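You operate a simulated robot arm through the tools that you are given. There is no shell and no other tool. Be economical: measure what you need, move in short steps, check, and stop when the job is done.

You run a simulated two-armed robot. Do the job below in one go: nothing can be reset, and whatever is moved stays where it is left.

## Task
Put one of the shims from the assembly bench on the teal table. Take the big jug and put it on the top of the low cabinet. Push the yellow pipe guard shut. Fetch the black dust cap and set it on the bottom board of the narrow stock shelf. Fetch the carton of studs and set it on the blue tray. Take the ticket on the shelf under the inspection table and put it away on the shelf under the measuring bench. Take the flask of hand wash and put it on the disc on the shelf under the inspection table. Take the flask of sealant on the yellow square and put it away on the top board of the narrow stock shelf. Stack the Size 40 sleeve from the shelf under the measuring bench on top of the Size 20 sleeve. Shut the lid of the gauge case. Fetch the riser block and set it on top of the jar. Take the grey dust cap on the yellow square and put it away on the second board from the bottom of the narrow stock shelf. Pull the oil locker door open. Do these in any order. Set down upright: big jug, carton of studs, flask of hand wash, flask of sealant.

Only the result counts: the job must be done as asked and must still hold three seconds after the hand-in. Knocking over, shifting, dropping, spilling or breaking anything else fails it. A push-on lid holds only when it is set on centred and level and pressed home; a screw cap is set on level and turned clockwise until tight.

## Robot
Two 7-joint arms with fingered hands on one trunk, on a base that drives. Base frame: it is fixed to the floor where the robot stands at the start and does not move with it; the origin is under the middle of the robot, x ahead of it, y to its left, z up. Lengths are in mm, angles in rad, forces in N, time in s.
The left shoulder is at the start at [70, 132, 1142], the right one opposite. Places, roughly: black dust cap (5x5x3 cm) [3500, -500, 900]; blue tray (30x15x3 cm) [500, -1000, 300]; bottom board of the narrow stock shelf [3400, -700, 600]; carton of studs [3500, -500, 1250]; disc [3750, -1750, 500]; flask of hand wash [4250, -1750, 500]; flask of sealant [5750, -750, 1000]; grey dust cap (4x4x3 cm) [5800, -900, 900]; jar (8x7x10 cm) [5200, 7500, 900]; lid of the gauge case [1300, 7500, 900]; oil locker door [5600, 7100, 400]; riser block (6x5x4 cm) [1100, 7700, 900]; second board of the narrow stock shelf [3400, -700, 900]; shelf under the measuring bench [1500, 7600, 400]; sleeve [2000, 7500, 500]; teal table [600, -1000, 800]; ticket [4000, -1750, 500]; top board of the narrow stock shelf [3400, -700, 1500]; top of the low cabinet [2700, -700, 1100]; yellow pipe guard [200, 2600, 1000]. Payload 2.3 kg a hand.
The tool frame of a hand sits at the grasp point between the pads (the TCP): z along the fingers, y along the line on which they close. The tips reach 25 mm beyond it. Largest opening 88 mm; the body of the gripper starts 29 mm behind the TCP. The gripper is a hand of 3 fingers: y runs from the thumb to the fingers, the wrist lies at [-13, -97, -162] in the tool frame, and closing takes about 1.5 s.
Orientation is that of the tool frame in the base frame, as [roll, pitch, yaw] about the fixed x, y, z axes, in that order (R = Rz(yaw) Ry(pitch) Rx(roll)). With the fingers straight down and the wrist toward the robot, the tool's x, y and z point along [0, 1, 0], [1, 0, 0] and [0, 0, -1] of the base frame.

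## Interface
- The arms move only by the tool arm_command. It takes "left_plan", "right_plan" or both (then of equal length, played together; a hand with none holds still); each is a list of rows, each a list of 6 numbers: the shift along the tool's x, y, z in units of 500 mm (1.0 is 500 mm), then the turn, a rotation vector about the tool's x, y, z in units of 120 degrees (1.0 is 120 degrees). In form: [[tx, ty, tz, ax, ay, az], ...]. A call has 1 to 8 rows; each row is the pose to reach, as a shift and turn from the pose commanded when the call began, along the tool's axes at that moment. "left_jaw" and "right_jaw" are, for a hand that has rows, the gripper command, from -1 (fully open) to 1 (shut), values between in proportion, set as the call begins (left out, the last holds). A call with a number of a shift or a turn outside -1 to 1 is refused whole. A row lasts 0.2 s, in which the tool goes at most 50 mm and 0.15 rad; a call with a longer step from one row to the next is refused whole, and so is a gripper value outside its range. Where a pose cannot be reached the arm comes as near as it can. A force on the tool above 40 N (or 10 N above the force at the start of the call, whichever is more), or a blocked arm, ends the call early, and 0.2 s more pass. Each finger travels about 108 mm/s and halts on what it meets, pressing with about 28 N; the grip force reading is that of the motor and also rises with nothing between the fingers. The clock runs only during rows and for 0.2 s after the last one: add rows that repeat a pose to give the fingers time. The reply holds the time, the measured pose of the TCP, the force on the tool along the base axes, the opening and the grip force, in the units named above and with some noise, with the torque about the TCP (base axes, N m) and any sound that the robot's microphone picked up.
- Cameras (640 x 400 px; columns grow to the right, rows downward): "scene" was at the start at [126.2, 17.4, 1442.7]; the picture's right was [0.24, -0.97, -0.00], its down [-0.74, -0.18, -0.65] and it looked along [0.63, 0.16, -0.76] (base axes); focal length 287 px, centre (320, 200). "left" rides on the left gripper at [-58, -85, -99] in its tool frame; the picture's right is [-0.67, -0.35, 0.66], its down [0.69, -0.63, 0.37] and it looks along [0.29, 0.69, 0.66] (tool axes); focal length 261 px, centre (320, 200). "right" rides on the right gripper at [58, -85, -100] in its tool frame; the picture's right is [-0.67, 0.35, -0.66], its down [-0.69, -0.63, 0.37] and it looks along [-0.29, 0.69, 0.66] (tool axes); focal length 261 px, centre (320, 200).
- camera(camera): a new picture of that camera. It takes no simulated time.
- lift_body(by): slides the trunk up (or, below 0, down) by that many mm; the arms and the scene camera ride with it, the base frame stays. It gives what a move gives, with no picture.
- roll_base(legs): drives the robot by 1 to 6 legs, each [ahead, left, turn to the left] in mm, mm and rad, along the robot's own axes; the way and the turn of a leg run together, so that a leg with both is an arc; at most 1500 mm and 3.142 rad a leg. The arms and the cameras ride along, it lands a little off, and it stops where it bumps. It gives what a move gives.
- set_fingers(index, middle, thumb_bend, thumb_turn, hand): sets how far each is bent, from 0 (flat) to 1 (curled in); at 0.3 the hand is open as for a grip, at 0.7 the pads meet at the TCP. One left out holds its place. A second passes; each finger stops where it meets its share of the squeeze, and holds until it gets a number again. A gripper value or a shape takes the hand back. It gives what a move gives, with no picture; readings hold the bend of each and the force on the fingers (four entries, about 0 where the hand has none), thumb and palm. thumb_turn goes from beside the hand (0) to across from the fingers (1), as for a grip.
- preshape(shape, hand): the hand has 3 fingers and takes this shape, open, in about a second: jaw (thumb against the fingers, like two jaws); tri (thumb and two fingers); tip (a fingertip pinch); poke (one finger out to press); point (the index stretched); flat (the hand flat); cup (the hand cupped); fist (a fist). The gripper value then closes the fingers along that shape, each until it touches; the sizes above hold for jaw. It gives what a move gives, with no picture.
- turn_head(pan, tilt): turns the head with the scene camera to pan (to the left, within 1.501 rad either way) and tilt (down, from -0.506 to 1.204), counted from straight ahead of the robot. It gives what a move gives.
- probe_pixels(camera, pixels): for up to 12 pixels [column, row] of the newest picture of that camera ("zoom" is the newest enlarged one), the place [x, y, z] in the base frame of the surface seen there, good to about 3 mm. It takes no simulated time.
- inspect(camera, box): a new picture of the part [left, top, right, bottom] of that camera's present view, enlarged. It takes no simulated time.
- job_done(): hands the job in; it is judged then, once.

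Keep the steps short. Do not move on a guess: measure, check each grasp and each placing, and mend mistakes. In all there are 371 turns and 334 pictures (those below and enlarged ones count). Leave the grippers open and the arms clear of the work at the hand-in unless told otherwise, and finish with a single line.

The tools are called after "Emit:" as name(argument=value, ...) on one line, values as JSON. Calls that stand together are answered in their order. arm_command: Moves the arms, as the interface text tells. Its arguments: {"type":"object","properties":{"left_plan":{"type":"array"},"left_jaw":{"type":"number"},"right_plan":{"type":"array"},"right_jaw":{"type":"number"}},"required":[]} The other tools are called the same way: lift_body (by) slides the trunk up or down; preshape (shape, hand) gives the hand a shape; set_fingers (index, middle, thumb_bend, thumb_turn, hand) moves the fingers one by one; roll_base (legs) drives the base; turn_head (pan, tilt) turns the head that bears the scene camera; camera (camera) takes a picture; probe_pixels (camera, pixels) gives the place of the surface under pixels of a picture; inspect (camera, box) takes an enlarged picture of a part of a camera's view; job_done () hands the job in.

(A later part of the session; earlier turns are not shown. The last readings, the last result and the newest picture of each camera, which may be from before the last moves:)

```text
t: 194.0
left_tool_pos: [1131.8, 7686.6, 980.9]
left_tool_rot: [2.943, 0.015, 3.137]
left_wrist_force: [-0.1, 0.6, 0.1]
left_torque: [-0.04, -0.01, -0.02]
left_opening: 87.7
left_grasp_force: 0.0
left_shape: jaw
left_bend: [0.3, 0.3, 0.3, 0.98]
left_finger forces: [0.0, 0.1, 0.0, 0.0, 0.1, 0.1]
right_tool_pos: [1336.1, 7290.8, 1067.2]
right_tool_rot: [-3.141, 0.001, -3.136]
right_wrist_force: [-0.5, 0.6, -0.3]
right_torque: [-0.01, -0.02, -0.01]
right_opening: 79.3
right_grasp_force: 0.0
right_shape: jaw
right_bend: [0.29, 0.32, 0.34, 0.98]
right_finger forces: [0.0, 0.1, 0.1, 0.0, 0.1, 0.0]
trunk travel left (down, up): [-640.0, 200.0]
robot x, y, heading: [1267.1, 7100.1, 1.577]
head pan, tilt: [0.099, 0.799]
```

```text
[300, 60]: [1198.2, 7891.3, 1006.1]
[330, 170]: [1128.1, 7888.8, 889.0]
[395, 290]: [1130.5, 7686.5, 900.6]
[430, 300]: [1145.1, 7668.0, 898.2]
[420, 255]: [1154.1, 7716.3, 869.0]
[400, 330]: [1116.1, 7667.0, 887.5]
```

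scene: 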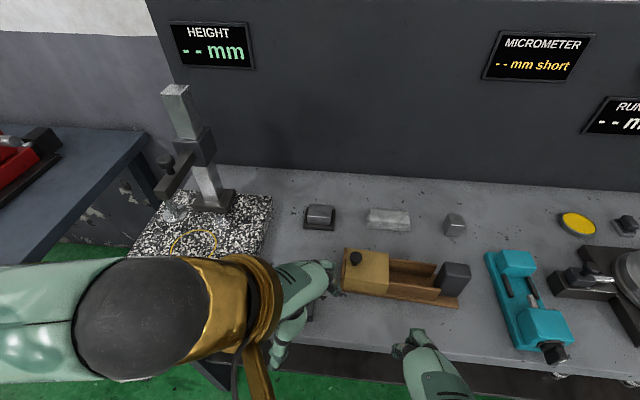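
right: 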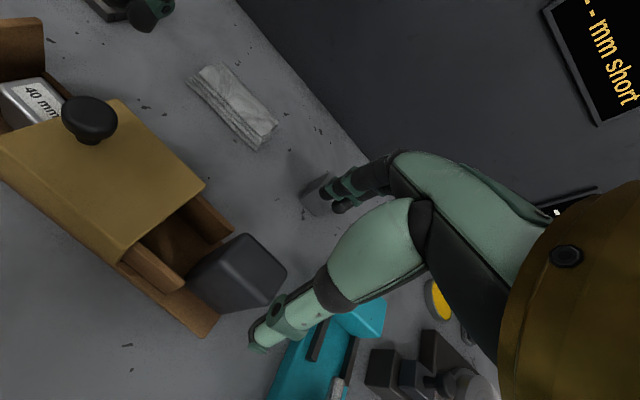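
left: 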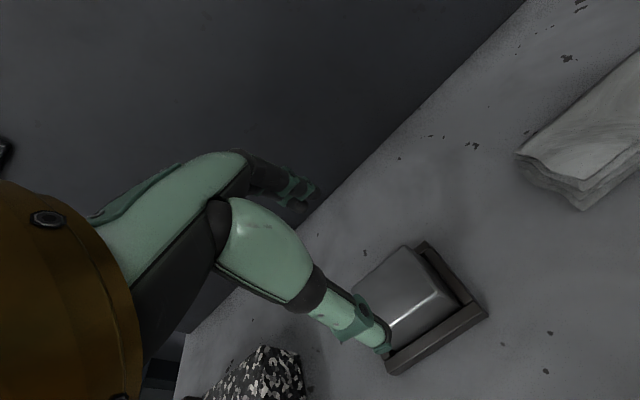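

I'll narrow the opening, descend to z≈904 and grip the block's front and back faces.

Emit:
arm_command(left_plan=[[0.008, 0.0, 0.0, 0, 0, 0], [0.008, -0.008, 0.05, 0, 0, 0], [0.008, -0.016, 0.1, 0, 0, 0], [0.008, -0.0237, 0.152, 0, 0, 0], [0.008, -0.0237, 0.152, 0, 0, 0]], left_jaw=-0.6)

Emit:
camera(camera="left")

```text
t: 195.2
left_tool_pos: [1129.9, 7689.4, 907.2]
left_tool_rot: [2.94, 0.016, 3.136]
left_wrist_force: [-1.0, -0.2, -0.3]
left_torque: [0.0, -0.04, 0.02]
left_opening: 70.4
left_grasp_force: 0.0
left_shape: jaw
left_bend: [0.27, 0.34, 0.49, 0.99]
left_finger forces: [0.1, 0.0, 0.1, 0.0, 0.1, 0.0]
right_tool_pos: [1336.2, 7288.7, 1067.7]
right_tool_rot: [-3.141, 0.001, -3.135]
right_wrist_force: [-0.3, -0.9, 0.3]
right_torque: [0.02, 0.02, 0.01]
right_opening: 79.1
right_grasp_force: 0.0
right_shape: jaw
right_bend: [0.29, 0.32, 0.34, 0.98]
right_finger forces: [0.1, 0.0, 0.0, 0.1, 0.0, 0.0]
trunk travel left (down, up): [-640.0, 200.0]
robot x, y, heading: [1269.6, 7096.0, 1.58]
head pan, tilt: [0.099, 0.799]
```

```text
248 pictures are left
```

left: 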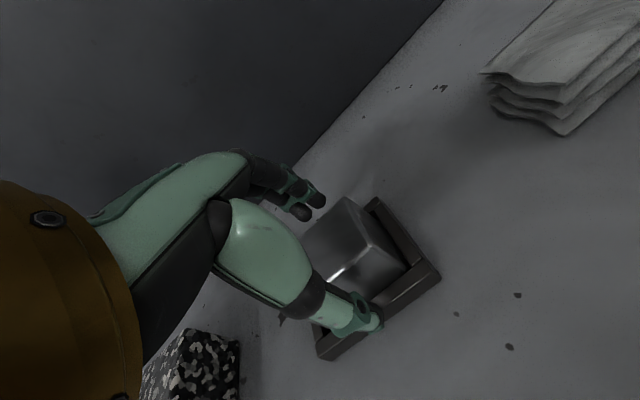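

Emit:
arm_command(left_plan=[[0, 0, 0.004, 0, 0, 0], [0, 0, 0.004, 0, 0, 0], [0, 0, 0.004, 0, 0, 0], [0, 0, 0.004, 0, 0, 0], [0, 0, 0.004, 0, 0, 0]], left_jaw=0.6)

Emit:
arm_command(left_plan=[[0, 0.006, -0.03, 0, 0, 0], [0, 0.012, -0.06, 0, 0, 0], [0, 0.022, -0.11, 0, 0, 0], [0, 0.032, -0.16, 0, 0, 0], [0, 0.032, -0.16, 0, 0, 0]])

Emit:
camera(camera="left")

```text
t: 196.4
left_tool_pos: [1130.6, 7688.7, 905.3]
left_tool_rot: [2.943, 0.015, 3.138]
left_wrist_force: [-0.1, -0.7, 0.3]
left_torque: [-0.15, -0.01, -0.02]
left_opening: 40.7
left_grasp_force: 27.5
left_shape: jaw
left_bend: [0.74, 0.47, 0.71, 1.0]
left_finger forces: [16.1, 8.8, 0.0, 0.0, 25.9, 0.1]
right_tool_pos: [1335.7, 7288.7, 1066.8]
right_tool_rot: [-3.141, 0.0, -3.137]
right_wrist_force: [-0.2, -1.0, 0.9]
right_torque: [-0.06, 0.04, 0.0]
right_opening: 79.1
right_grasp_force: 0.0
right_shape: jaw
right_bend: [0.29, 0.32, 0.34, 0.98]
right_finger forces: [0.0, 0.0, 0.0, 0.1, 0.1, 0.0]
trunk travel left (down, up): [-640.0, 200.0]
robot x, y, heading: [1268.1, 7100.1, 1.578]
head pan, tilt: [0.099, 0.799]
```

```text
t: 197.6
left_tool_pos: [1128.0, 7689.1, 986.9]
left_tool_rot: [2.942, 0.015, 3.136]
left_wrist_force: [-0.2, 1.0, -2.1]
left_torque: [-0.03, 0.02, -0.01]
left_opening: 40.6
left_grasp_force: 27.5
left_shape: jaw
left_bend: [0.74, 0.47, 0.71, 1.0]
left_finger forces: [16.6, 9.2, 0.1, 0.0, 26.0, 0.1]
right_tool_pos: [1335.1, 7289.3, 1065.5]
right_tool_rot: [-3.14, 0.001, -3.136]
right_wrist_force: [0.8, -0.5, -0.1]
right_torque: [-0.03, -0.03, 0.0]
right_opening: 78.8
right_grasp_force: 0.0
right_shape: jaw
right_bend: [0.29, 0.32, 0.34, 0.98]
right_finger forces: [0.0, 0.0, 0.1, 0.0, 0.0, 0.0]
trunk travel left (down, up): [-640.0, 200.0]
robot x, y, heading: [1265.3, 7093.9, 1.578]
head pan, tilt: [0.099, 0.799]
```

```text
247 pictures are left
```

left: 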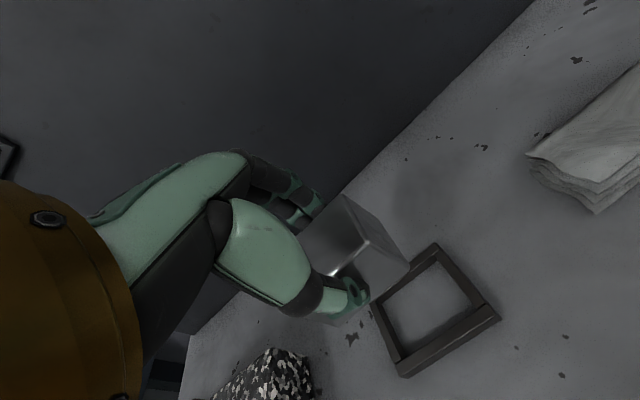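

The block is held. I'll retract it, raise the trunk, and drive along toward the jar, looking first for obstacles.

Emit:
arm_command(left_plan=[[0, -0.06, -0.07, 0, 0, 0], [0, -0.13, -0.12, 0, 0, 0], [0, -0.21, -0.16, 0, 0, 0], [0, -0.29, -0.2, 0, 0, 0], [0, -0.37, -0.24, 0, 0, 0], [0, -0.453, -0.281, 0, 0, 0]])

Emit:
roll_base(legs=[[-700, 0, 0]])

Emit:
turn_head(pan=-1.2, tilt=0.35)

Emit:
camera(camera="scene")

Emit:
probe_pixels(camera="scene", pixels=[[100, 250], [200, 250], [300, 250], [400, 250], [500, 300], [200, 200], [300, 200], [400, 200], [350, 170], [250, 170], [150, 180], [450, 220]])

```text
t: 199.0
left_tool_pos: [1128.3, 7531.2, 1047.2]
left_tool_rot: [2.987, 0.027, 3.122]
left_wrist_force: [0.7, 1.2, -2.7]
left_torque: [0.02, 0.01, -0.01]
left_opening: 40.5
left_grasp_force: 28.0
left_shape: jaw
left_bend: [0.74, 0.47, 0.71, 1.0]
left_finger forces: [16.4, 9.0, 0.1, 0.0, 25.4, 0.0]
left hand out of reach, approached as far as the arm can: row 4, 5, 6
right_tool_pos: [1337.0, 7288.4, 1067.3]
right_tool_rot: [-3.14, -0.001, -3.136]
right_wrist_force: [0.2, -0.3, -0.5]
right_torque: [0.01, 0.0, 0.01]
right_opening: 79.1
right_grasp_force: 0.1
right_shape: jaw
right_bend: [0.29, 0.32, 0.34, 0.98]
right_finger forces: [0.0, 0.1, 0.0, 0.1, 0.1, 0.0]
trunk travel left (down, up): [-640.0, 200.0]
robot x, y, heading: [1267.5, 7098.5, 1.577]
head pan, tilt: [0.099, 0.799]
```

```text
t: 202.8
left_tool_pos: [1133.2, 6830.7, 1046.5]
left_tool_rot: [2.987, 0.027, 3.109]
left_wrist_force: [-0.1, 0.0, -2.8]
left_torque: [0.01, -0.03, -0.04]
left_opening: 40.4
left_grasp_force: 28.3
left_shape: jaw
left_bend: [0.74, 0.47, 0.71, 1.0]
left_finger forces: [16.4, 9.1, 0.0, 0.0, 25.4, 0.0]
right_tool_pos: [1339.0, 6586.3, 1066.5]
right_tool_rot: [-3.139, 0.0, 3.136]
right_wrist_force: [0.9, -0.1, 0.2]
right_torque: [-0.01, -0.02, -0.03]
right_opening: 79.0
right_grasp_force: 0.0
right_shape: jaw
right_bend: [0.29, 0.32, 0.34, 0.98]
right_finger forces: [0.0, 0.0, 0.0, 0.1, 0.0, 0.0]
trunk travel left (down, up): [-640.0, 200.0]
robot x, y, heading: [1269.6, 6392.3, 1.567]
head pan, tilt: [0.099, 0.799]
```

```text
t: 204.3
left_tool_pos: [1133.9, 6830.1, 1046.2]
left_tool_rot: [2.988, 0.027, 3.11]
left_wrist_force: [0.2, -0.4, -2.8]
left_torque: [0.02, -0.01, -0.01]
left_opening: 40.1
left_grasp_force: 27.3
left_shape: jaw
left_bend: [0.74, 0.47, 0.71, 1.0]
left_finger forces: [16.4, 9.0, 0.0, 0.0, 25.5, 0.0]
right_tool_pos: [1339.4, 6584.7, 1066.5]
right_tool_rot: [-3.139, 0.001, 3.135]
right_wrist_force: [-1.0, -0.2, -0.6]
right_torque: [-0.05, -0.01, 0.02]
right_opening: 78.8
right_grasp_force: 0.1
right_shape: jaw
right_bend: [0.29, 0.32, 0.34, 0.98]
right_finger forces: [0.1, 0.0, 0.0, 0.1, 0.1, 0.1]
trunk travel left (down, up): [-640.0, 200.0]
robot x, y, heading: [1262.8, 6389.3, 1.566]
head pan, tilt: [-1.201, 0.351]
```

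```text
246 pictures are left
```

scene: 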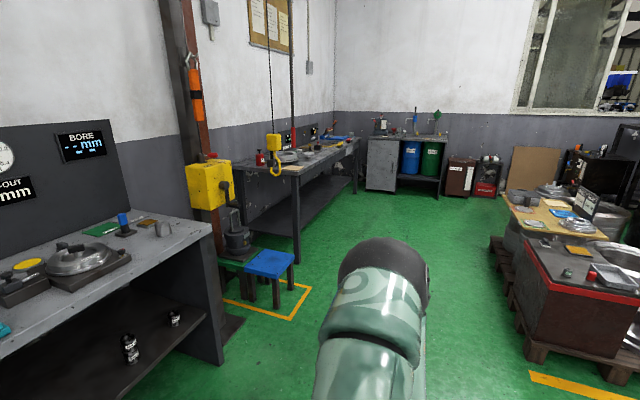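

```text
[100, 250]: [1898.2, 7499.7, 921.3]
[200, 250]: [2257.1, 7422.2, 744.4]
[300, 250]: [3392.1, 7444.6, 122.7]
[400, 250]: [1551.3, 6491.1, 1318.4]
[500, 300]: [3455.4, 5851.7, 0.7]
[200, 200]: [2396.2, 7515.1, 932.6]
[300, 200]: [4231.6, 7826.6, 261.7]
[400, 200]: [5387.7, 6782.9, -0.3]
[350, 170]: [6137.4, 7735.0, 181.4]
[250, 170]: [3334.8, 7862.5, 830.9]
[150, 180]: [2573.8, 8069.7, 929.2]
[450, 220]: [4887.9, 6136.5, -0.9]
```

The corridor at y≈6400 is clear. I'll drive right along it to about x 4700 and look.

Emit:
roll_base(legs=[[0, -1500, 0], [0, -1500, 0], [0, -400, 0]])

Emit:
turn_head(pan=-0.4, tilt=0.5)

Emit:
camera(camera="scene")

```text
t: 220.8
left_tool_pos: [4527.1, 6769.3, 1046.4]
left_tool_rot: [2.985, 0.028, 3.087]
left_wrist_force: [1.0, 1.1, -2.3]
left_torque: [-0.01, 0.0, 0.01]
left_opening: 40.3
left_grasp_force: 28.4
left_shape: jaw
left_bend: [0.74, 0.47, 0.71, 1.0]
left_finger forces: [16.4, 9.2, 0.0, 0.0, 25.5, 0.1]
right_tool_pos: [4728.0, 6518.0, 1067.4]
right_tool_rot: [-3.14, 0.003, 3.112]
right_wrist_force: [0.0, -0.4, 0.1]
right_torque: [-0.02, -0.01, 0.01]
right_opening: 79.0
right_grasp_force: 0.0
right_shape: jaw
right_bend: [0.29, 0.32, 0.34, 0.98]
right_finger forces: [0.0, 0.0, 0.0, 0.1, 0.0, 0.0]
trunk travel left (down, up): [-640.0, 200.0]
robot x, y, heading: [4651.2, 6330.9, 1.545]
head pan, tilt: [-1.201, 0.351]
```

```text
t: 221.9
left_tool_pos: [4529.3, 6768.5, 1048.0]
left_tool_rot: [2.989, 0.028, 3.087]
left_wrist_force: [-0.6, 0.1, -2.3]
left_torque: [-0.02, 0.04, 0.01]
left_opening: 40.6
left_grasp_force: 28.1
left_shape: jaw
left_bend: [0.74, 0.47, 0.71, 1.0]
left_finger forces: [16.3, 9.1, 0.0, 0.0, 25.4, 0.0]
right_tool_pos: [4727.3, 6518.7, 1066.7]
right_tool_rot: [-3.141, -0.001, 3.112]
right_wrist_force: [-1.0, 0.7, -1.1]
right_torque: [0.01, 0.02, -0.01]
right_opening: 79.2
right_grasp_force: 0.1
right_shape: jaw
right_bend: [0.29, 0.32, 0.34, 0.98]
right_finger forces: [0.1, 0.0, 0.1, 0.0, 0.0, 0.0]
trunk travel left (down, up): [-640.0, 200.0]
robot x, y, heading: [4649.8, 6329.7, 1.54]
head pan, tilt: [-0.4, 0.499]
```

```text
245 pictures are left
```

scene: 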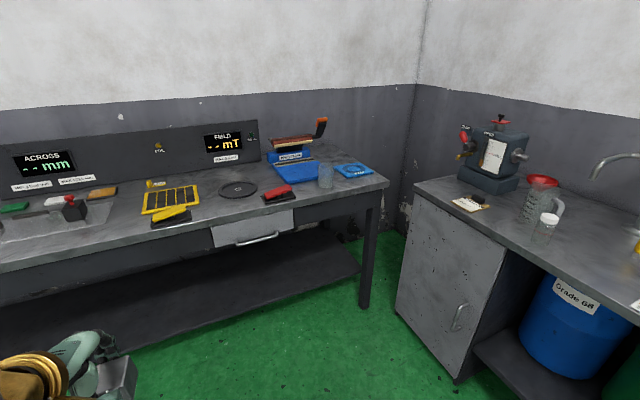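

Emit:
inspect(camera="scene", box=[230, 110, 400, 220])

Emit:
probe_pixels(camera="scene", pixels=[[326, 178], [326, 166], [320, 188], [332, 188], [460, 316], [455, 380], [412, 198], [400, 310], [505, 248], [450, 260], [385, 182], [350, 210]])

Emit:
inspect(camera="scene", box=[390, 180, 530, 390])

```text
3.64 times, centred on (315, 165) of scene
```

zoom: 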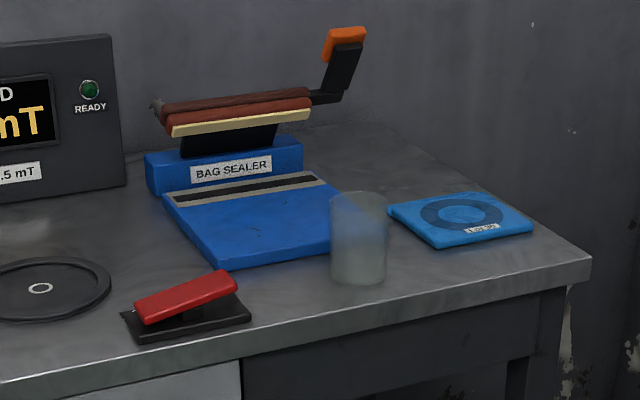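

```text
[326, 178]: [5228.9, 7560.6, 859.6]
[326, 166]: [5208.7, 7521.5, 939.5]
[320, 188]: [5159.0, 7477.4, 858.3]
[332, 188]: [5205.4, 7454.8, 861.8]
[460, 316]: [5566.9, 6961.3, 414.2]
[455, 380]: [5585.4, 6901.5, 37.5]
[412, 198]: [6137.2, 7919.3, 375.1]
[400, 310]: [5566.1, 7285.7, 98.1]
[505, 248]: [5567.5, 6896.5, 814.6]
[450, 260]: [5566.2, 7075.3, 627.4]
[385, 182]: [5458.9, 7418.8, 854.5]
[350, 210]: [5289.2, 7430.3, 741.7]
```

```text
1.90 times, centred on (460, 285) of scene
```

zoom: 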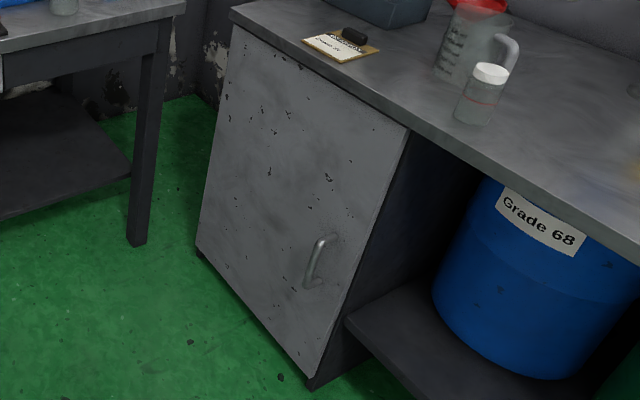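

The glass jar stands at about (5205,7500) and the oil locker door is at x=5567 with its handle near (5567,6961,414). I'll approach the jar first.

Emit:
roll_base(legs=[[0, -570, 0.028], [630, 0, 0]])

Emit:
turn_head(pan=0.0, tilt=0.7)

Emit:
camera(camera="scene")

```text
t: 228.3
left_tool_pos: [5086.3, 7388.1, 1046.8]
left_tool_rot: [2.986, 0.028, 3.103]
left_wrist_force: [0.7, 0.0, -3.4]
left_torque: [0.01, -0.02, 0.0]
left_opening: 40.5
left_grasp_force: 28.2
left_shape: jaw
left_bend: [0.74, 0.47, 0.71, 1.0]
left_finger forces: [16.4, 9.1, 0.0, 0.0, 25.4, 0.1]
right_tool_pos: [5289.9, 7143.1, 1067.6]
right_tool_rot: [-3.141, 0.0, 3.132]
right_wrist_force: [0.3, 0.0, -0.2]
right_torque: [0.04, 0.01, 0.01]
right_opening: 78.9
right_grasp_force: 0.1
right_shape: jaw
right_bend: [0.29, 0.32, 0.34, 0.98]
right_finger forces: [0.0, 0.0, 0.0, 0.0, 0.0, 0.0]
trunk travel left (down, up): [-640.0, 200.0]
robot x, y, heading: [5213.6, 6954.5, 1.562]
head pan, tilt: [-0.4, 0.499]
```

```text
t: 229.2
left_tool_pos: [5085.9, 7388.6, 1047.5]
left_tool_rot: [2.988, 0.028, 3.105]
left_wrist_force: [-0.7, -0.3, -2.5]
left_torque: [-0.02, 0.0, -0.02]
left_opening: 40.2
left_grasp_force: 28.0
left_shape: jaw
left_bend: [0.74, 0.47, 0.71, 1.0]
left_finger forces: [16.4, 9.0, 0.1, 0.0, 25.4, 0.0]
right_tool_pos: [5289.3, 7142.8, 1066.4]
right_tool_rot: [-3.141, 0.001, 3.131]
right_wrist_force: [0.6, -0.2, 0.6]
right_torque: [0.0, 0.0, -0.01]
right_opening: 79.2
right_grasp_force: 0.1
right_shape: jaw
right_bend: [0.29, 0.32, 0.34, 0.98]
right_finger forces: [0.0, 0.0, 0.0, 0.0, 0.0, 0.1]
trunk travel left (down, up): [-640.0, 200.0]
robot x, y, heading: [5219.2, 6952.1, 1.563]
head pan, tilt: [0.0, 0.7]
```

```text
242 pictures are left
```

scene: 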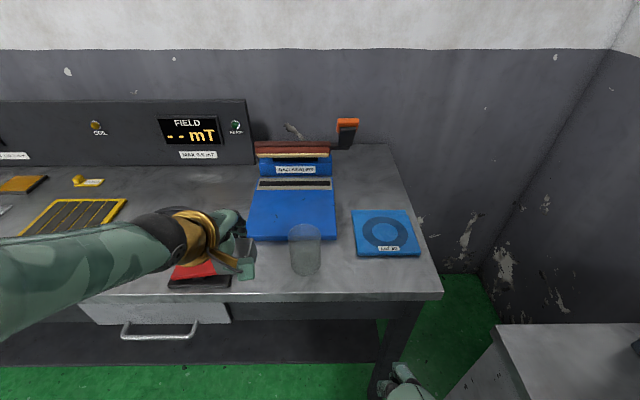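

Emit:
inspect(camera="scene", box=[200, 200, 360, 300])

Emit:
probe_pixels(camera="zoom", pixels=[[420, 102], [355, 120], [484, 120], [420, 135], [420, 285], [420, 300], [380, 200], [460, 200], [420, 200], [365, 270], [480, 275], [420, 95]])

```text
4.00 times, centred on (280, 250) of scene
```

zoom: 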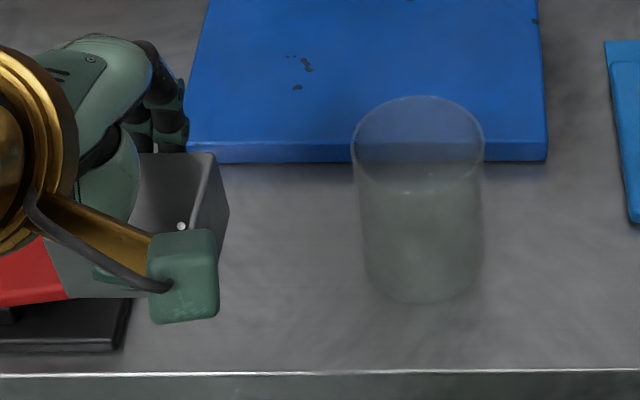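

```text
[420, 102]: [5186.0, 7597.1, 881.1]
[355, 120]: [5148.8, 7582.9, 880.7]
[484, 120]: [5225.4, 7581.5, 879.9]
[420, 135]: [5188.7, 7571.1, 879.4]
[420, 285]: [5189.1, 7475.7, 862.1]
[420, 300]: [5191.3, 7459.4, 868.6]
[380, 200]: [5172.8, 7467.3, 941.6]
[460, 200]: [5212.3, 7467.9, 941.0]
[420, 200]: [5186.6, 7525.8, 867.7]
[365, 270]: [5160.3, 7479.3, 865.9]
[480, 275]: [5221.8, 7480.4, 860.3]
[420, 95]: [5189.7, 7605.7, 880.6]
```

Jar centre is about (5192,7497), with its rim expected near z 962. I'll move the block to hover above it with its original tilt.

Emit:
arm_command(left_plan=[[-0.05, 0.05, 0.0, -0.005, 0, 0], [-0.1, 0.1, 0.02, -0.011, 0, 0], [-0.15, 0.15, 0.04, -0.016, 0, 0], [-0.209, 0.216, 0.058, -0.0215, 0, 0], [-0.209, 0.216, 0.058, -0.0215, 0, 0], [-0.209, 0.216, 0.058, -0.0215, 0, 0]])

Emit:
inspect(camera="scene", box=[220, 160, 380, 300])

Emit:
camera(camera="left")

```text
t: 230.6
left_tool_pos: [5189.6, 7499.7, 1038.1]
left_tool_rot: [2.945, 0.042, 3.117]
left_wrist_force: [0.2, 0.3, -1.9]
left_torque: [0.0, -0.04, 0.0]
left_opening: 40.5
left_grasp_force: 28.1
left_shape: jaw
left_bend: [0.74, 0.47, 0.71, 1.0]
left_finger forces: [16.3, 9.1, 0.0, 0.0, 25.6, 0.0]
right_tool_pos: [5290.2, 7143.1, 1067.4]
right_tool_rot: [3.141, 0.0, 3.132]
right_wrist_force: [-0.5, 1.4, 0.1]
right_torque: [-0.01, -0.03, 0.02]
right_opening: 78.9
right_grasp_force: 0.1
right_shape: jaw
right_bend: [0.29, 0.32, 0.34, 0.98]
right_finger forces: [0.1, 0.0, 0.1, 0.1, 0.0, 0.0]
trunk travel left (down, up): [-640.0, 200.0]
robot x, y, heading: [5219.2, 6953.0, 1.559]
head pan, tilt: [0.0, 0.7]
```

```text
2.86 times, centred on (300, 230) of scene
```

zoom: 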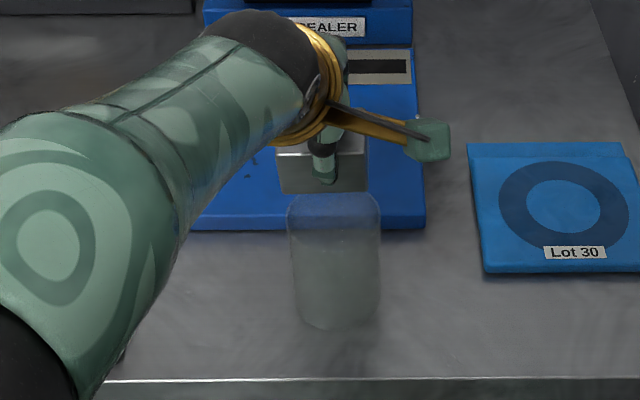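

```text
239 pictures are left
```

left: 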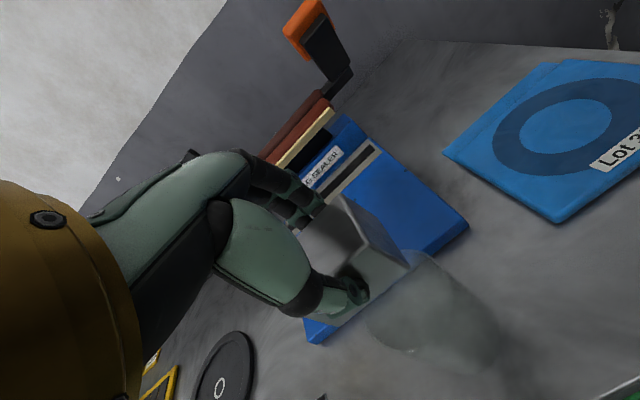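

Emit:
probe_pixels(camera="left", pixels=[[370, 235], [400, 262], [380, 255], [330, 290], [350, 210], [340, 240], [420, 255], [375, 335], [410, 350]])

Emit:
probe_pixels(camera="zoom", pixels=[[292, 205], [378, 205], [335, 230], [300, 260], [370, 260], [335, 190], [280, 170], [365, 175], [335, 300], [335, 325]])

```text
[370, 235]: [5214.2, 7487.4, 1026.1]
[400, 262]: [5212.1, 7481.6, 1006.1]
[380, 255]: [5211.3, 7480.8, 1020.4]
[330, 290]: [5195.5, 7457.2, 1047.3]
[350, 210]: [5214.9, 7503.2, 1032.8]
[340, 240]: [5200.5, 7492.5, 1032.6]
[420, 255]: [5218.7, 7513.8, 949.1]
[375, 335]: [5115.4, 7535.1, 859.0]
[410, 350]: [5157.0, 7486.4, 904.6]
```

```text
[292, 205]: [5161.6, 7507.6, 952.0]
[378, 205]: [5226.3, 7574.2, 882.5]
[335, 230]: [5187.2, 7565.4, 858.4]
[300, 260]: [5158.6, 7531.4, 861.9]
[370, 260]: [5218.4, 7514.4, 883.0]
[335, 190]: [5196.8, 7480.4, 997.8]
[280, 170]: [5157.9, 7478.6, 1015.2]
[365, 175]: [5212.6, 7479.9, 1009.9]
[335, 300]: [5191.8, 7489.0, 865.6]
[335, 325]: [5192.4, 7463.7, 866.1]
```

Block centre is (5186.5,7503) and the jar is about (5191,7497). I'll correct position and pitch, and lower 22 mm.

Emit:
arm_command(left_plan=[[-0.009, -0.012, -0.002, 0, 0.013, 0], [-0.009, -0.012, -0.002, 0, 0.013, 0], [-0.009, -0.02, 0.037, 0, 0.013, 0], [-0.009, -0.02, 0.037, 0, 0.013, 0]])

Emit:
inspect(camera="scene", box=[240, 180, 360, 290])

Emit:
camera(camera="left")

```text
t: 231.6
left_tool_pos: [5191.7, 7494.0, 1023.4]
left_tool_rot: [2.941, 0.031, 3.131]
left_wrist_force: [0.3, -0.1, -3.7]
left_torque: [0.0, -0.04, -0.03]
left_opening: 40.3
left_grasp_force: 28.0
left_shape: jaw
left_bend: [0.74, 0.47, 0.71, 1.0]
left_finger forces: [16.3, 9.1, 0.0, 0.0, 25.7, 0.1]
right_tool_pos: [5288.9, 7143.5, 1067.2]
right_tool_rot: [-3.14, 0.0, 3.13]
right_wrist_force: [-0.2, 0.0, 0.4]
right_torque: [-0.01, 0.01, -0.03]
right_opening: 79.0
right_grasp_force: 0.0
right_shape: jaw
right_bend: [0.29, 0.32, 0.34, 0.98]
right_finger forces: [0.0, 0.1, 0.0, 0.0, 0.0, 0.0]
trunk travel left (down, up): [-640.0, 200.0]
robot x, y, heading: [5218.0, 6956.0, 1.562]
head pan, tilt: [0.0, 0.7]
```

```text
3.64 times, centred on (300, 235) of scene
```

zoom: 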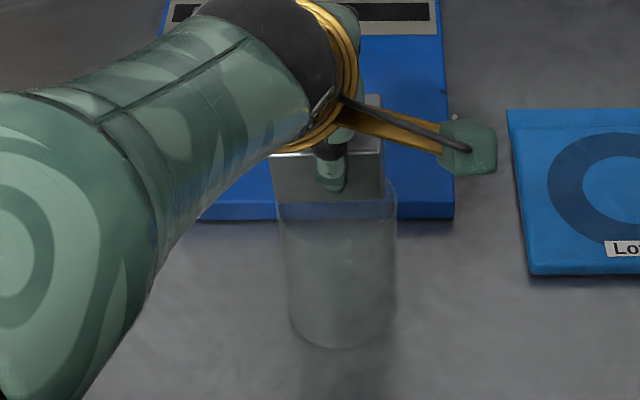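

```text
237 pictures are left
```

left: 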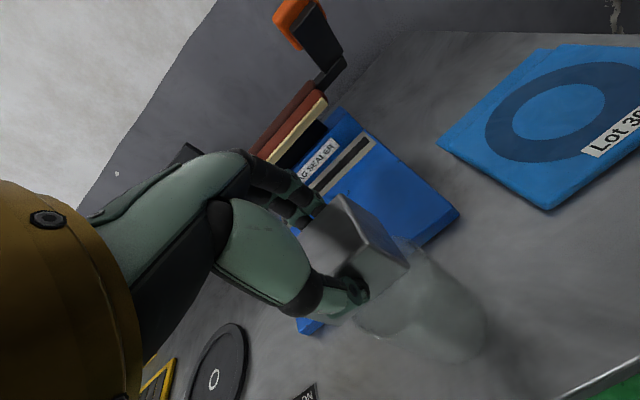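

I'll shift +3 mm in x and lower step by step until contact.

Emit:
arm_command(left_plan=[[-0.006, -0.002, 0.01, 0, 0, 0], [-0.006, -0.004, 0.02, 0, 0, 0], [-0.006, -0.005, 0.026, 0, 0, 0], [-0.006, -0.005, 0.026, 0, 0, 0]])

Emit:
inspect(camera="scene", box=[260, 190, 340, 290])

```text
t: 232.6
left_tool_pos: [5193.3, 7492.6, 1008.3]
left_tool_rot: [2.944, 0.025, 3.133]
left_wrist_force: [-0.6, 0.8, -2.4]
left_torque: [0.0, -0.03, -0.03]
left_opening: 40.2
left_grasp_force: 27.5
left_shape: jaw
left_bend: [0.74, 0.47, 0.71, 1.0]
left_finger forces: [16.2, 9.1, 0.0, 0.0, 25.6, 0.0]
right_tool_pos: [5289.5, 7142.1, 1068.4]
right_tool_rot: [-3.141, 0.0, 3.132]
right_wrist_force: [0.3, 0.1, -0.3]
right_torque: [-0.01, -0.04, 0.01]
right_opening: 79.3
right_grasp_force: 0.1
right_shape: jaw
right_bend: [0.29, 0.32, 0.34, 0.98]
right_finger forces: [0.0, 0.0, 0.0, 0.0, 0.1, 0.0]
trunk travel left (down, up): [-640.0, 200.0]
robot x, y, heading: [5221.5, 6953.0, 1.562]
head pan, tilt: [0.0, 0.7]
```

```text
4.00 times, centred on (300, 240) of scene
```

zoom: 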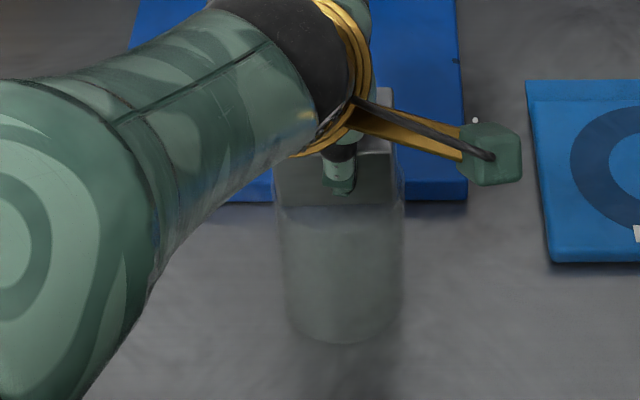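

Emit:
arm_command(left_plan=[[-0.002, -0.001, 0.004, 0, 0, 0], [-0.002, -0.002, 0.008, 0, 0, 0], [-0.002, -0.002, 0.008, 0, 0, 0]])

Emit:
camera(camera="left")

```text
t: 233.3
left_tool_pos: [5195.5, 7492.5, 1003.0]
left_tool_rot: [2.945, 0.021, 3.131]
left_wrist_force: [0.5, 0.1, -2.5]
left_torque: [-0.02, 0.0, 0.0]
left_opening: 40.1
left_grasp_force: 28.7
left_shape: jaw
left_bend: [0.74, 0.47, 0.71, 1.0]
left_finger forces: [16.4, 9.1, 0.0, 0.0, 25.5, 0.1]
right_tool_pos: [5289.4, 7142.8, 1066.8]
right_tool_rot: [-3.14, 0.0, 3.13]
right_wrist_force: [-0.4, 0.4, -0.7]
right_torque: [0.03, -0.03, 0.0]
right_opening: 78.9
right_grasp_force: 0.0
right_shape: jaw
right_bend: [0.29, 0.32, 0.34, 0.98]
right_finger forces: [0.0, 0.0, 0.1, 0.0, 0.0, 0.1]
trunk travel left (down, up): [-640.0, 200.0]
robot x, y, heading: [5216.4, 6952.8, 1.564]
head pan, tilt: [0.0, 0.7]
```

```text
235 pictures are left
```

left: 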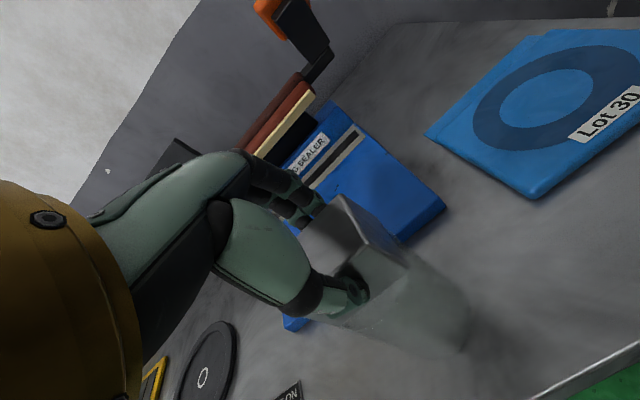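

Emit:
arm_command(left_plan=[[0.002, 0, 0.003, 0, 0, 0], [0.002, -0.001, 0.006, 0, 0, 0], [0.002, -0.001, 0.006, 0, 0, 0]])

Emit:
arm_command(left_plan=[[0, 0, 0.003, 0, 0, 0], [0, -0.001, 0.006, 0, 0, 0], [0, -0.001, 0.006, 0, 0, 0]])

Emit:
inspect(camera="left", box=[280, 180, 500, 360])

```text
t: 234.2
left_tool_pos: [5196.2, 7491.5, 1000.3]
left_tool_rot: [2.939, 0.021, 3.129]
left_wrist_force: [0.4, 0.8, 0.1]
left_torque: [-0.05, 0.02, -0.04]
left_opening: 40.6
left_grasp_force: 28.4
left_shape: jaw
left_bend: [0.74, 0.47, 0.71, 1.0]
left_finger forces: [17.0, 9.3, 0.1, 0.0, 25.7, 0.1]
right_tool_pos: [5289.1, 7142.4, 1067.3]
right_tool_rot: [3.141, 0.001, 3.13]
right_wrist_force: [1.6, 1.0, -0.3]
right_torque: [-0.01, 0.02, -0.03]
right_opening: 79.0
right_grasp_force: 0.1
right_shape: jaw
right_bend: [0.29, 0.32, 0.34, 0.98]
right_finger forces: [0.0, 0.0, 0.0, 0.0, 0.0, 0.0]
trunk travel left (down, up): [-640.0, 200.0]
robot x, y, heading: [5219.0, 6948.7, 1.563]
head pan, tilt: [0.0, 0.7]
```

```text
t: 234.9
left_tool_pos: [5197.4, 7490.9, 1000.4]
left_tool_rot: [2.939, 0.022, 3.128]
left_wrist_force: [0.0, 2.6, 12.4]
left_torque: [-0.16, 0.04, 0.02]
left_opening: 41.1
left_grasp_force: 28.3
left_shape: jaw
left_bend: [0.74, 0.47, 0.71, 1.0]
left_finger forces: [19.4, 10.8, 0.1, 0.0, 28.0, 0.0]
right_tool_pos: [5289.4, 7140.6, 1067.1]
right_tool_rot: [3.139, 0.0, 3.13]
right_wrist_force: [0.1, 0.3, -0.3]
right_torque: [-0.01, 0.03, 0.02]
right_opening: 79.0
right_grasp_force: 0.1
right_shape: jaw
right_bend: [0.29, 0.32, 0.34, 0.98]
right_finger forces: [0.0, 0.0, 0.1, 0.0, 0.0, 0.0]
trunk travel left (down, up): [-640.0, 200.0]
robot x, y, heading: [5215.1, 6951.6, 1.561]
head pan, tilt: [0.0, 0.7]
```

```text
2.22 times, centred on (390, 270) of left
```

zoom: 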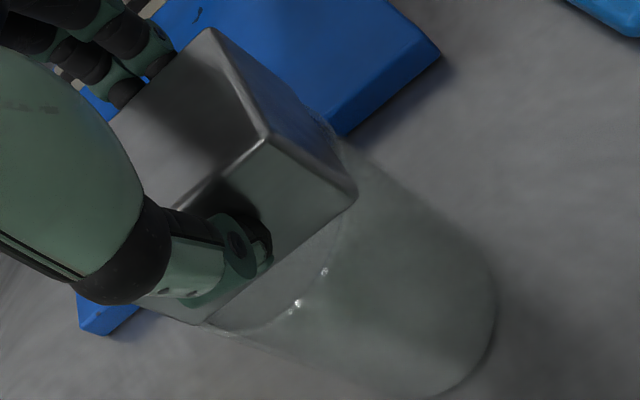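

Contact is made with 12 N. I'll ease up slightly, release, and withdraw upward.

Emit:
arm_command(left_plan=[[0, 0.001, -0.005, 0, 0, 0], [0, 0.001, -0.005, 0, 0, 0]])

Emit:
arm_command(left_plan=[[0, 0, 0, 0, 0, 0], [0, 0, 0, 0, 0, 0], [0, 0, 0, 0, 0, 0], [0, 0, 0, 0, 0, 0], [0, 0.004, -0.04, 0, 0, 0], [0, 0.02, -0.12, 0, 0, 0], [0, 0.03, -0.2, 0, 0, 0]], left_jaw=-0.8)

Emit:
camera(camera="left")

Emit:
inspect(camera="scene", box=[260, 190, 340, 290])

```text
t: 235.6
left_tool_pos: [5196.9, 7490.9, 1000.6]
left_tool_rot: [2.943, 0.019, 3.13]
left_wrist_force: [1.8, 0.3, 5.4]
left_torque: [-0.16, 0.02, 0.01]
left_opening: 40.7
left_grasp_force: 27.2
left_shape: jaw
left_bend: [0.74, 0.47, 0.71, 1.0]
left_finger forces: [18.5, 10.2, 0.0, 0.1, 27.6, 0.0]
right_tool_pos: [5290.4, 7140.0, 1067.6]
right_tool_rot: [-3.141, 0.0, 3.133]
right_wrist_force: [0.4, -0.1, -0.3]
right_torque: [-0.01, 0.01, 0.02]
right_opening: 79.0
right_grasp_force: 0.2
right_shape: jaw
right_bend: [0.29, 0.32, 0.34, 0.98]
right_finger forces: [0.1, 0.0, 0.0, 0.0, 0.1, 0.1]
trunk travel left (down, up): [-640.0, 200.0]
robot x, y, heading: [5215.8, 6952.7, 1.558]
head pan, tilt: [0.0, 0.7]
```

```text
t: 237.2
left_tool_pos: [5204.8, 7484.0, 1098.8]
left_tool_rot: [2.939, -0.003, 3.106]
left_wrist_force: [-0.6, 0.6, -1.0]
left_torque: [0.0, -0.04, 0.03]
left_opening: 79.0
left_grasp_force: 0.0
left_shape: jaw
left_bend: [0.29, 0.32, 0.34, 0.98]
left_finger forces: [0.1, 0.1, 0.0, 0.0, 0.0, 0.0]
right_tool_pos: [5289.8, 7142.1, 1066.9]
right_tool_rot: [-3.141, 0.001, 3.131]
right_wrist_force: [-0.1, 0.1, -0.4]
right_torque: [0.0, 0.01, 0.01]
right_opening: 79.0
right_grasp_force: 0.1
right_shape: jaw
right_bend: [0.29, 0.32, 0.34, 0.98]
right_finger forces: [0.0, 0.0, 0.0, 0.0, 0.0, 0.1]
trunk travel left (down, up): [-640.0, 200.0]
robot x, y, heading: [5215.8, 6951.5, 1.563]
head pan, tilt: [0.0, 0.7]
```

```text
233 pictures are left
```

left: 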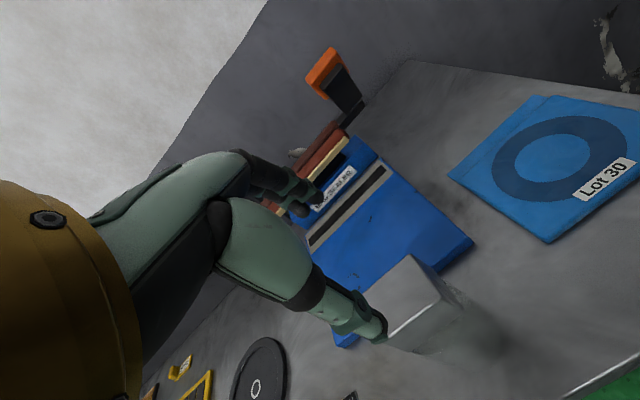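

```text
4.00 times, centred on (300, 240) of scene
```

zoom: 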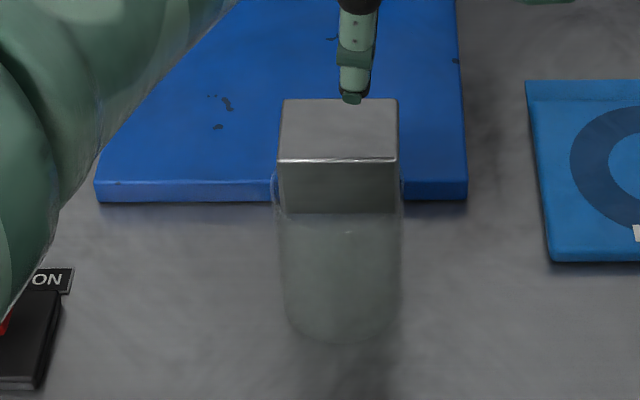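

Emit:
probe_pixels(camera="zoom", pixels=[[340, 130], [300, 120], [380, 145], [340, 190], [340, 205], [290, 150], [285, 105], [395, 105]])

```text
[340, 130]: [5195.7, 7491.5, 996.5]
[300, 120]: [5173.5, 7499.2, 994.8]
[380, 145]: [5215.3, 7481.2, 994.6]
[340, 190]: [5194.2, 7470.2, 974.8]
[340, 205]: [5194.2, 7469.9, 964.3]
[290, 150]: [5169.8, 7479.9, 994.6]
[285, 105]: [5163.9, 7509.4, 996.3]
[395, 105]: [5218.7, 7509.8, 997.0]
```

The riser sits level on the jar (top 996). Next is the oil locker door: I'll back away, turn to face it, and get the left hand pointing ahead.

Emit:
roll_base(legs=[[-300, 0, 0], [0, 200, 0], [0, 0, -1.563]])

Emit:
arm_command(left_plan=[[0, 0, 0, 0.05, 0, 0], [0, 0, 0, 0.0965, 0, 0], [0, 0, 0, 0.0965, 0, 0]], left_jaw=-1)

Emit:
arm_command(left_plan=[[0, 0, 0, -0.041, -0.041, -0.041], [0, 0, 0, -0.082, -0.082, -0.082], [0, 0, 0, -0.123, -0.123, -0.123], [0, 0, 0, -0.164, -0.164, -0.164], [0, 0, 0, -0.205, -0.205, -0.205], [0, 0, 0, -0.246, -0.246, -0.246], [0, 0, 0, -0.287, -0.287, -0.287]])

Emit:
arm_command(left_plan=[[0, 0, 0, -0.041, -0.041, -0.041], [0, 0, 0, -0.082, -0.082, -0.082], [0, 0, 0, -0.123, -0.123, -0.123], [0, 0, 0, -0.164, -0.164, -0.164], [0, 0, 0, -0.205, -0.205, -0.205], [0, 0, 0, -0.246, -0.246, -0.246], [0, 0, 0, -0.287, -0.287, -0.287], [0, 0, 0, -0.29, -0.29, -0.29]])

Emit:
turn_head(pan=0.0, tilt=0.7)

Emit:
camera(camera="scene")

```text
t: 244.2
left_tool_pos: [5543.3, 6668.1, 1097.5]
left_tool_rot: [2.941, 0.003, 1.537]
left_wrist_force: [-0.5, 0.1, 0.1]
left_torque: [0.0, -0.01, -0.01]
left_opening: 79.1
left_grasp_force: 0.0
left_shape: jaw
left_bend: [0.29, 0.32, 0.34, 0.98]
left_finger forces: [0.1, 0.1, 0.1, 0.0, 0.0, 0.1]
right_tool_pos: [5199.2, 6581.2, 1066.0]
right_tool_rot: [-3.141, 0.001, 1.557]
right_wrist_force: [-1.1, 0.4, -0.6]
right_torque: [-0.02, 0.03, 0.05]
right_opening: 79.0
right_grasp_force: 0.0
right_shape: jaw
right_bend: [0.29, 0.32, 0.34, 0.98]
right_finger forces: [0.0, 0.1, 0.0, 0.0, 0.1, 0.1]
trunk travel left (down, up): [-640.0, 200.0]
robot x, y, heading: [5009.1, 6656.0, -0.009]
head pan, tilt: [0.0, 0.7]
```

```text
t: 245.0
left_tool_pos: [5542.1, 6667.4, 1097.0]
left_tool_rot: [-3.139, 0.0, 1.537]
left_wrist_force: [0.1, -0.4, -0.2]
left_torque: [0.0, 0.0, 0.06]
left_opening: 87.6
left_grasp_force: 0.0
left_shape: jaw
left_bend: [0.3, 0.3, 0.3, 0.98]
left_finger forces: [0.1, 0.1, 0.1, 0.1, 0.0, 0.0]
right_tool_pos: [5198.8, 6581.7, 1068.8]
right_tool_rot: [-3.141, 0.0, 1.556]
right_wrist_force: [-0.3, -0.1, -0.4]
right_torque: [0.0, -0.02, -0.03]
right_opening: 79.0
right_grasp_force: 0.0
right_shape: jaw
right_bend: [0.29, 0.32, 0.34, 0.98]
right_finger forces: [0.0, 0.0, 0.0, 0.1, 0.1, 0.0]
trunk travel left (down, up): [-640.0, 200.0]
robot x, y, heading: [5010.8, 6653.8, -0.012]
head pan, tilt: [0.0, 0.7]
```

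```text
t: 246.6
left_tool_pos: [5545.9, 6672.8, 1101.9]
left_tool_rot: [2.691, 0.745, 2.021]
left_wrist_force: [-0.3, -0.8, 0.0]
left_torque: [0.02, 0.01, 0.02]
left_opening: 87.6
left_grasp_force: 0.2
left_shape: jaw
left_bend: [0.3, 0.3, 0.3, 0.98]
left_finger forces: [0.0, 0.1, 0.0, 0.0, 0.1, 0.0]
right_tool_pos: [5200.5, 6581.1, 1068.2]
right_tool_rot: [-3.141, 0.0, 1.556]
right_wrist_force: [-0.9, -0.1, 0.8]
right_torque: [0.01, -0.02, 0.0]
right_opening: 79.3
right_grasp_force: 0.0
right_shape: jaw
right_bend: [0.29, 0.32, 0.34, 0.98]
right_finger forces: [0.1, 0.0, 0.0, 0.1, 0.0, 0.0]
trunk travel left (down, up): [-640.0, 200.0]
robot x, y, heading: [5008.6, 6656.4, -0.014]
head pan, tilt: [0.0, 0.7]
```

```text
t: 248.4
left_tool_pos: [5573.5, 6647.6, 1158.4]
left_tool_rot: [2.541, 1.513, 2.48]
left_wrist_force: [-0.1, -0.3, 0.1]
left_torque: [-0.02, 0.0, -0.01]
left_opening: 87.9
left_grasp_force: 0.0
left_shape: jaw
left_bend: [0.3, 0.3, 0.3, 0.98]
left_finger forces: [0.0, 0.1, 0.0, 0.0, 0.0, 0.0]
left hand out of reach, approached as far as the arm can: row 1, 2, 3, 6, 7, 8
right_tool_pos: [5199.7, 6582.1, 1066.4]
right_tool_rot: [3.141, 0.0, 1.557]
right_wrist_force: [-0.2, 0.5, 1.2]
right_torque: [-0.01, -0.02, -0.04]
right_opening: 79.1
right_grasp_force: 0.1
right_shape: jaw
right_bend: [0.29, 0.32, 0.34, 0.98]
right_finger forces: [0.0, 0.0, 0.0, 0.0, 0.0, 0.1]
trunk travel left (down, up): [-640.0, 200.0]
robot x, y, heading: [5010.3, 6653.1, -0.009]
head pan, tilt: [0.0, 0.7]
```

```text
t: 249.0
left_tool_pos: [5572.4, 6644.4, 1158.6]
left_tool_rot: [2.552, 1.514, 2.494]
left_wrist_force: [-0.6, 0.0, -0.6]
left_torque: [-0.01, -0.02, 0.0]
left_opening: 87.7
left_grasp_force: 0.2
left_shape: jaw
left_bend: [0.3, 0.3, 0.3, 0.98]
left_finger forces: [0.0, 0.0, 0.1, 0.0, 0.0, 0.0]
right_tool_pos: [5199.6, 6582.6, 1067.2]
right_tool_rot: [-3.141, -0.001, 1.557]
right_wrist_force: [-0.1, -0.1, 0.3]
right_torque: [0.01, 0.0, -0.02]
right_opening: 78.8
right_grasp_force: 0.1
right_shape: jaw
right_bend: [0.29, 0.32, 0.34, 0.98]
right_finger forces: [0.0, 0.0, 0.0, 0.0, 0.1, 0.1]
trunk travel left (down, up): [-640.0, 200.0]
robot x, y, heading: [5007.5, 6654.0, -0.016]
head pan, tilt: [0.0, 0.7]
```

```text
231 pictures are left
```

scene: 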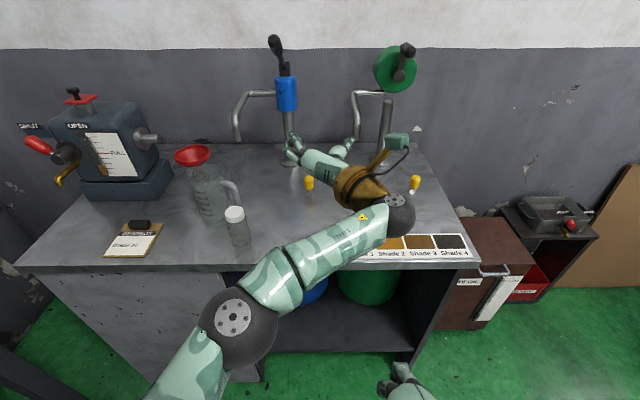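

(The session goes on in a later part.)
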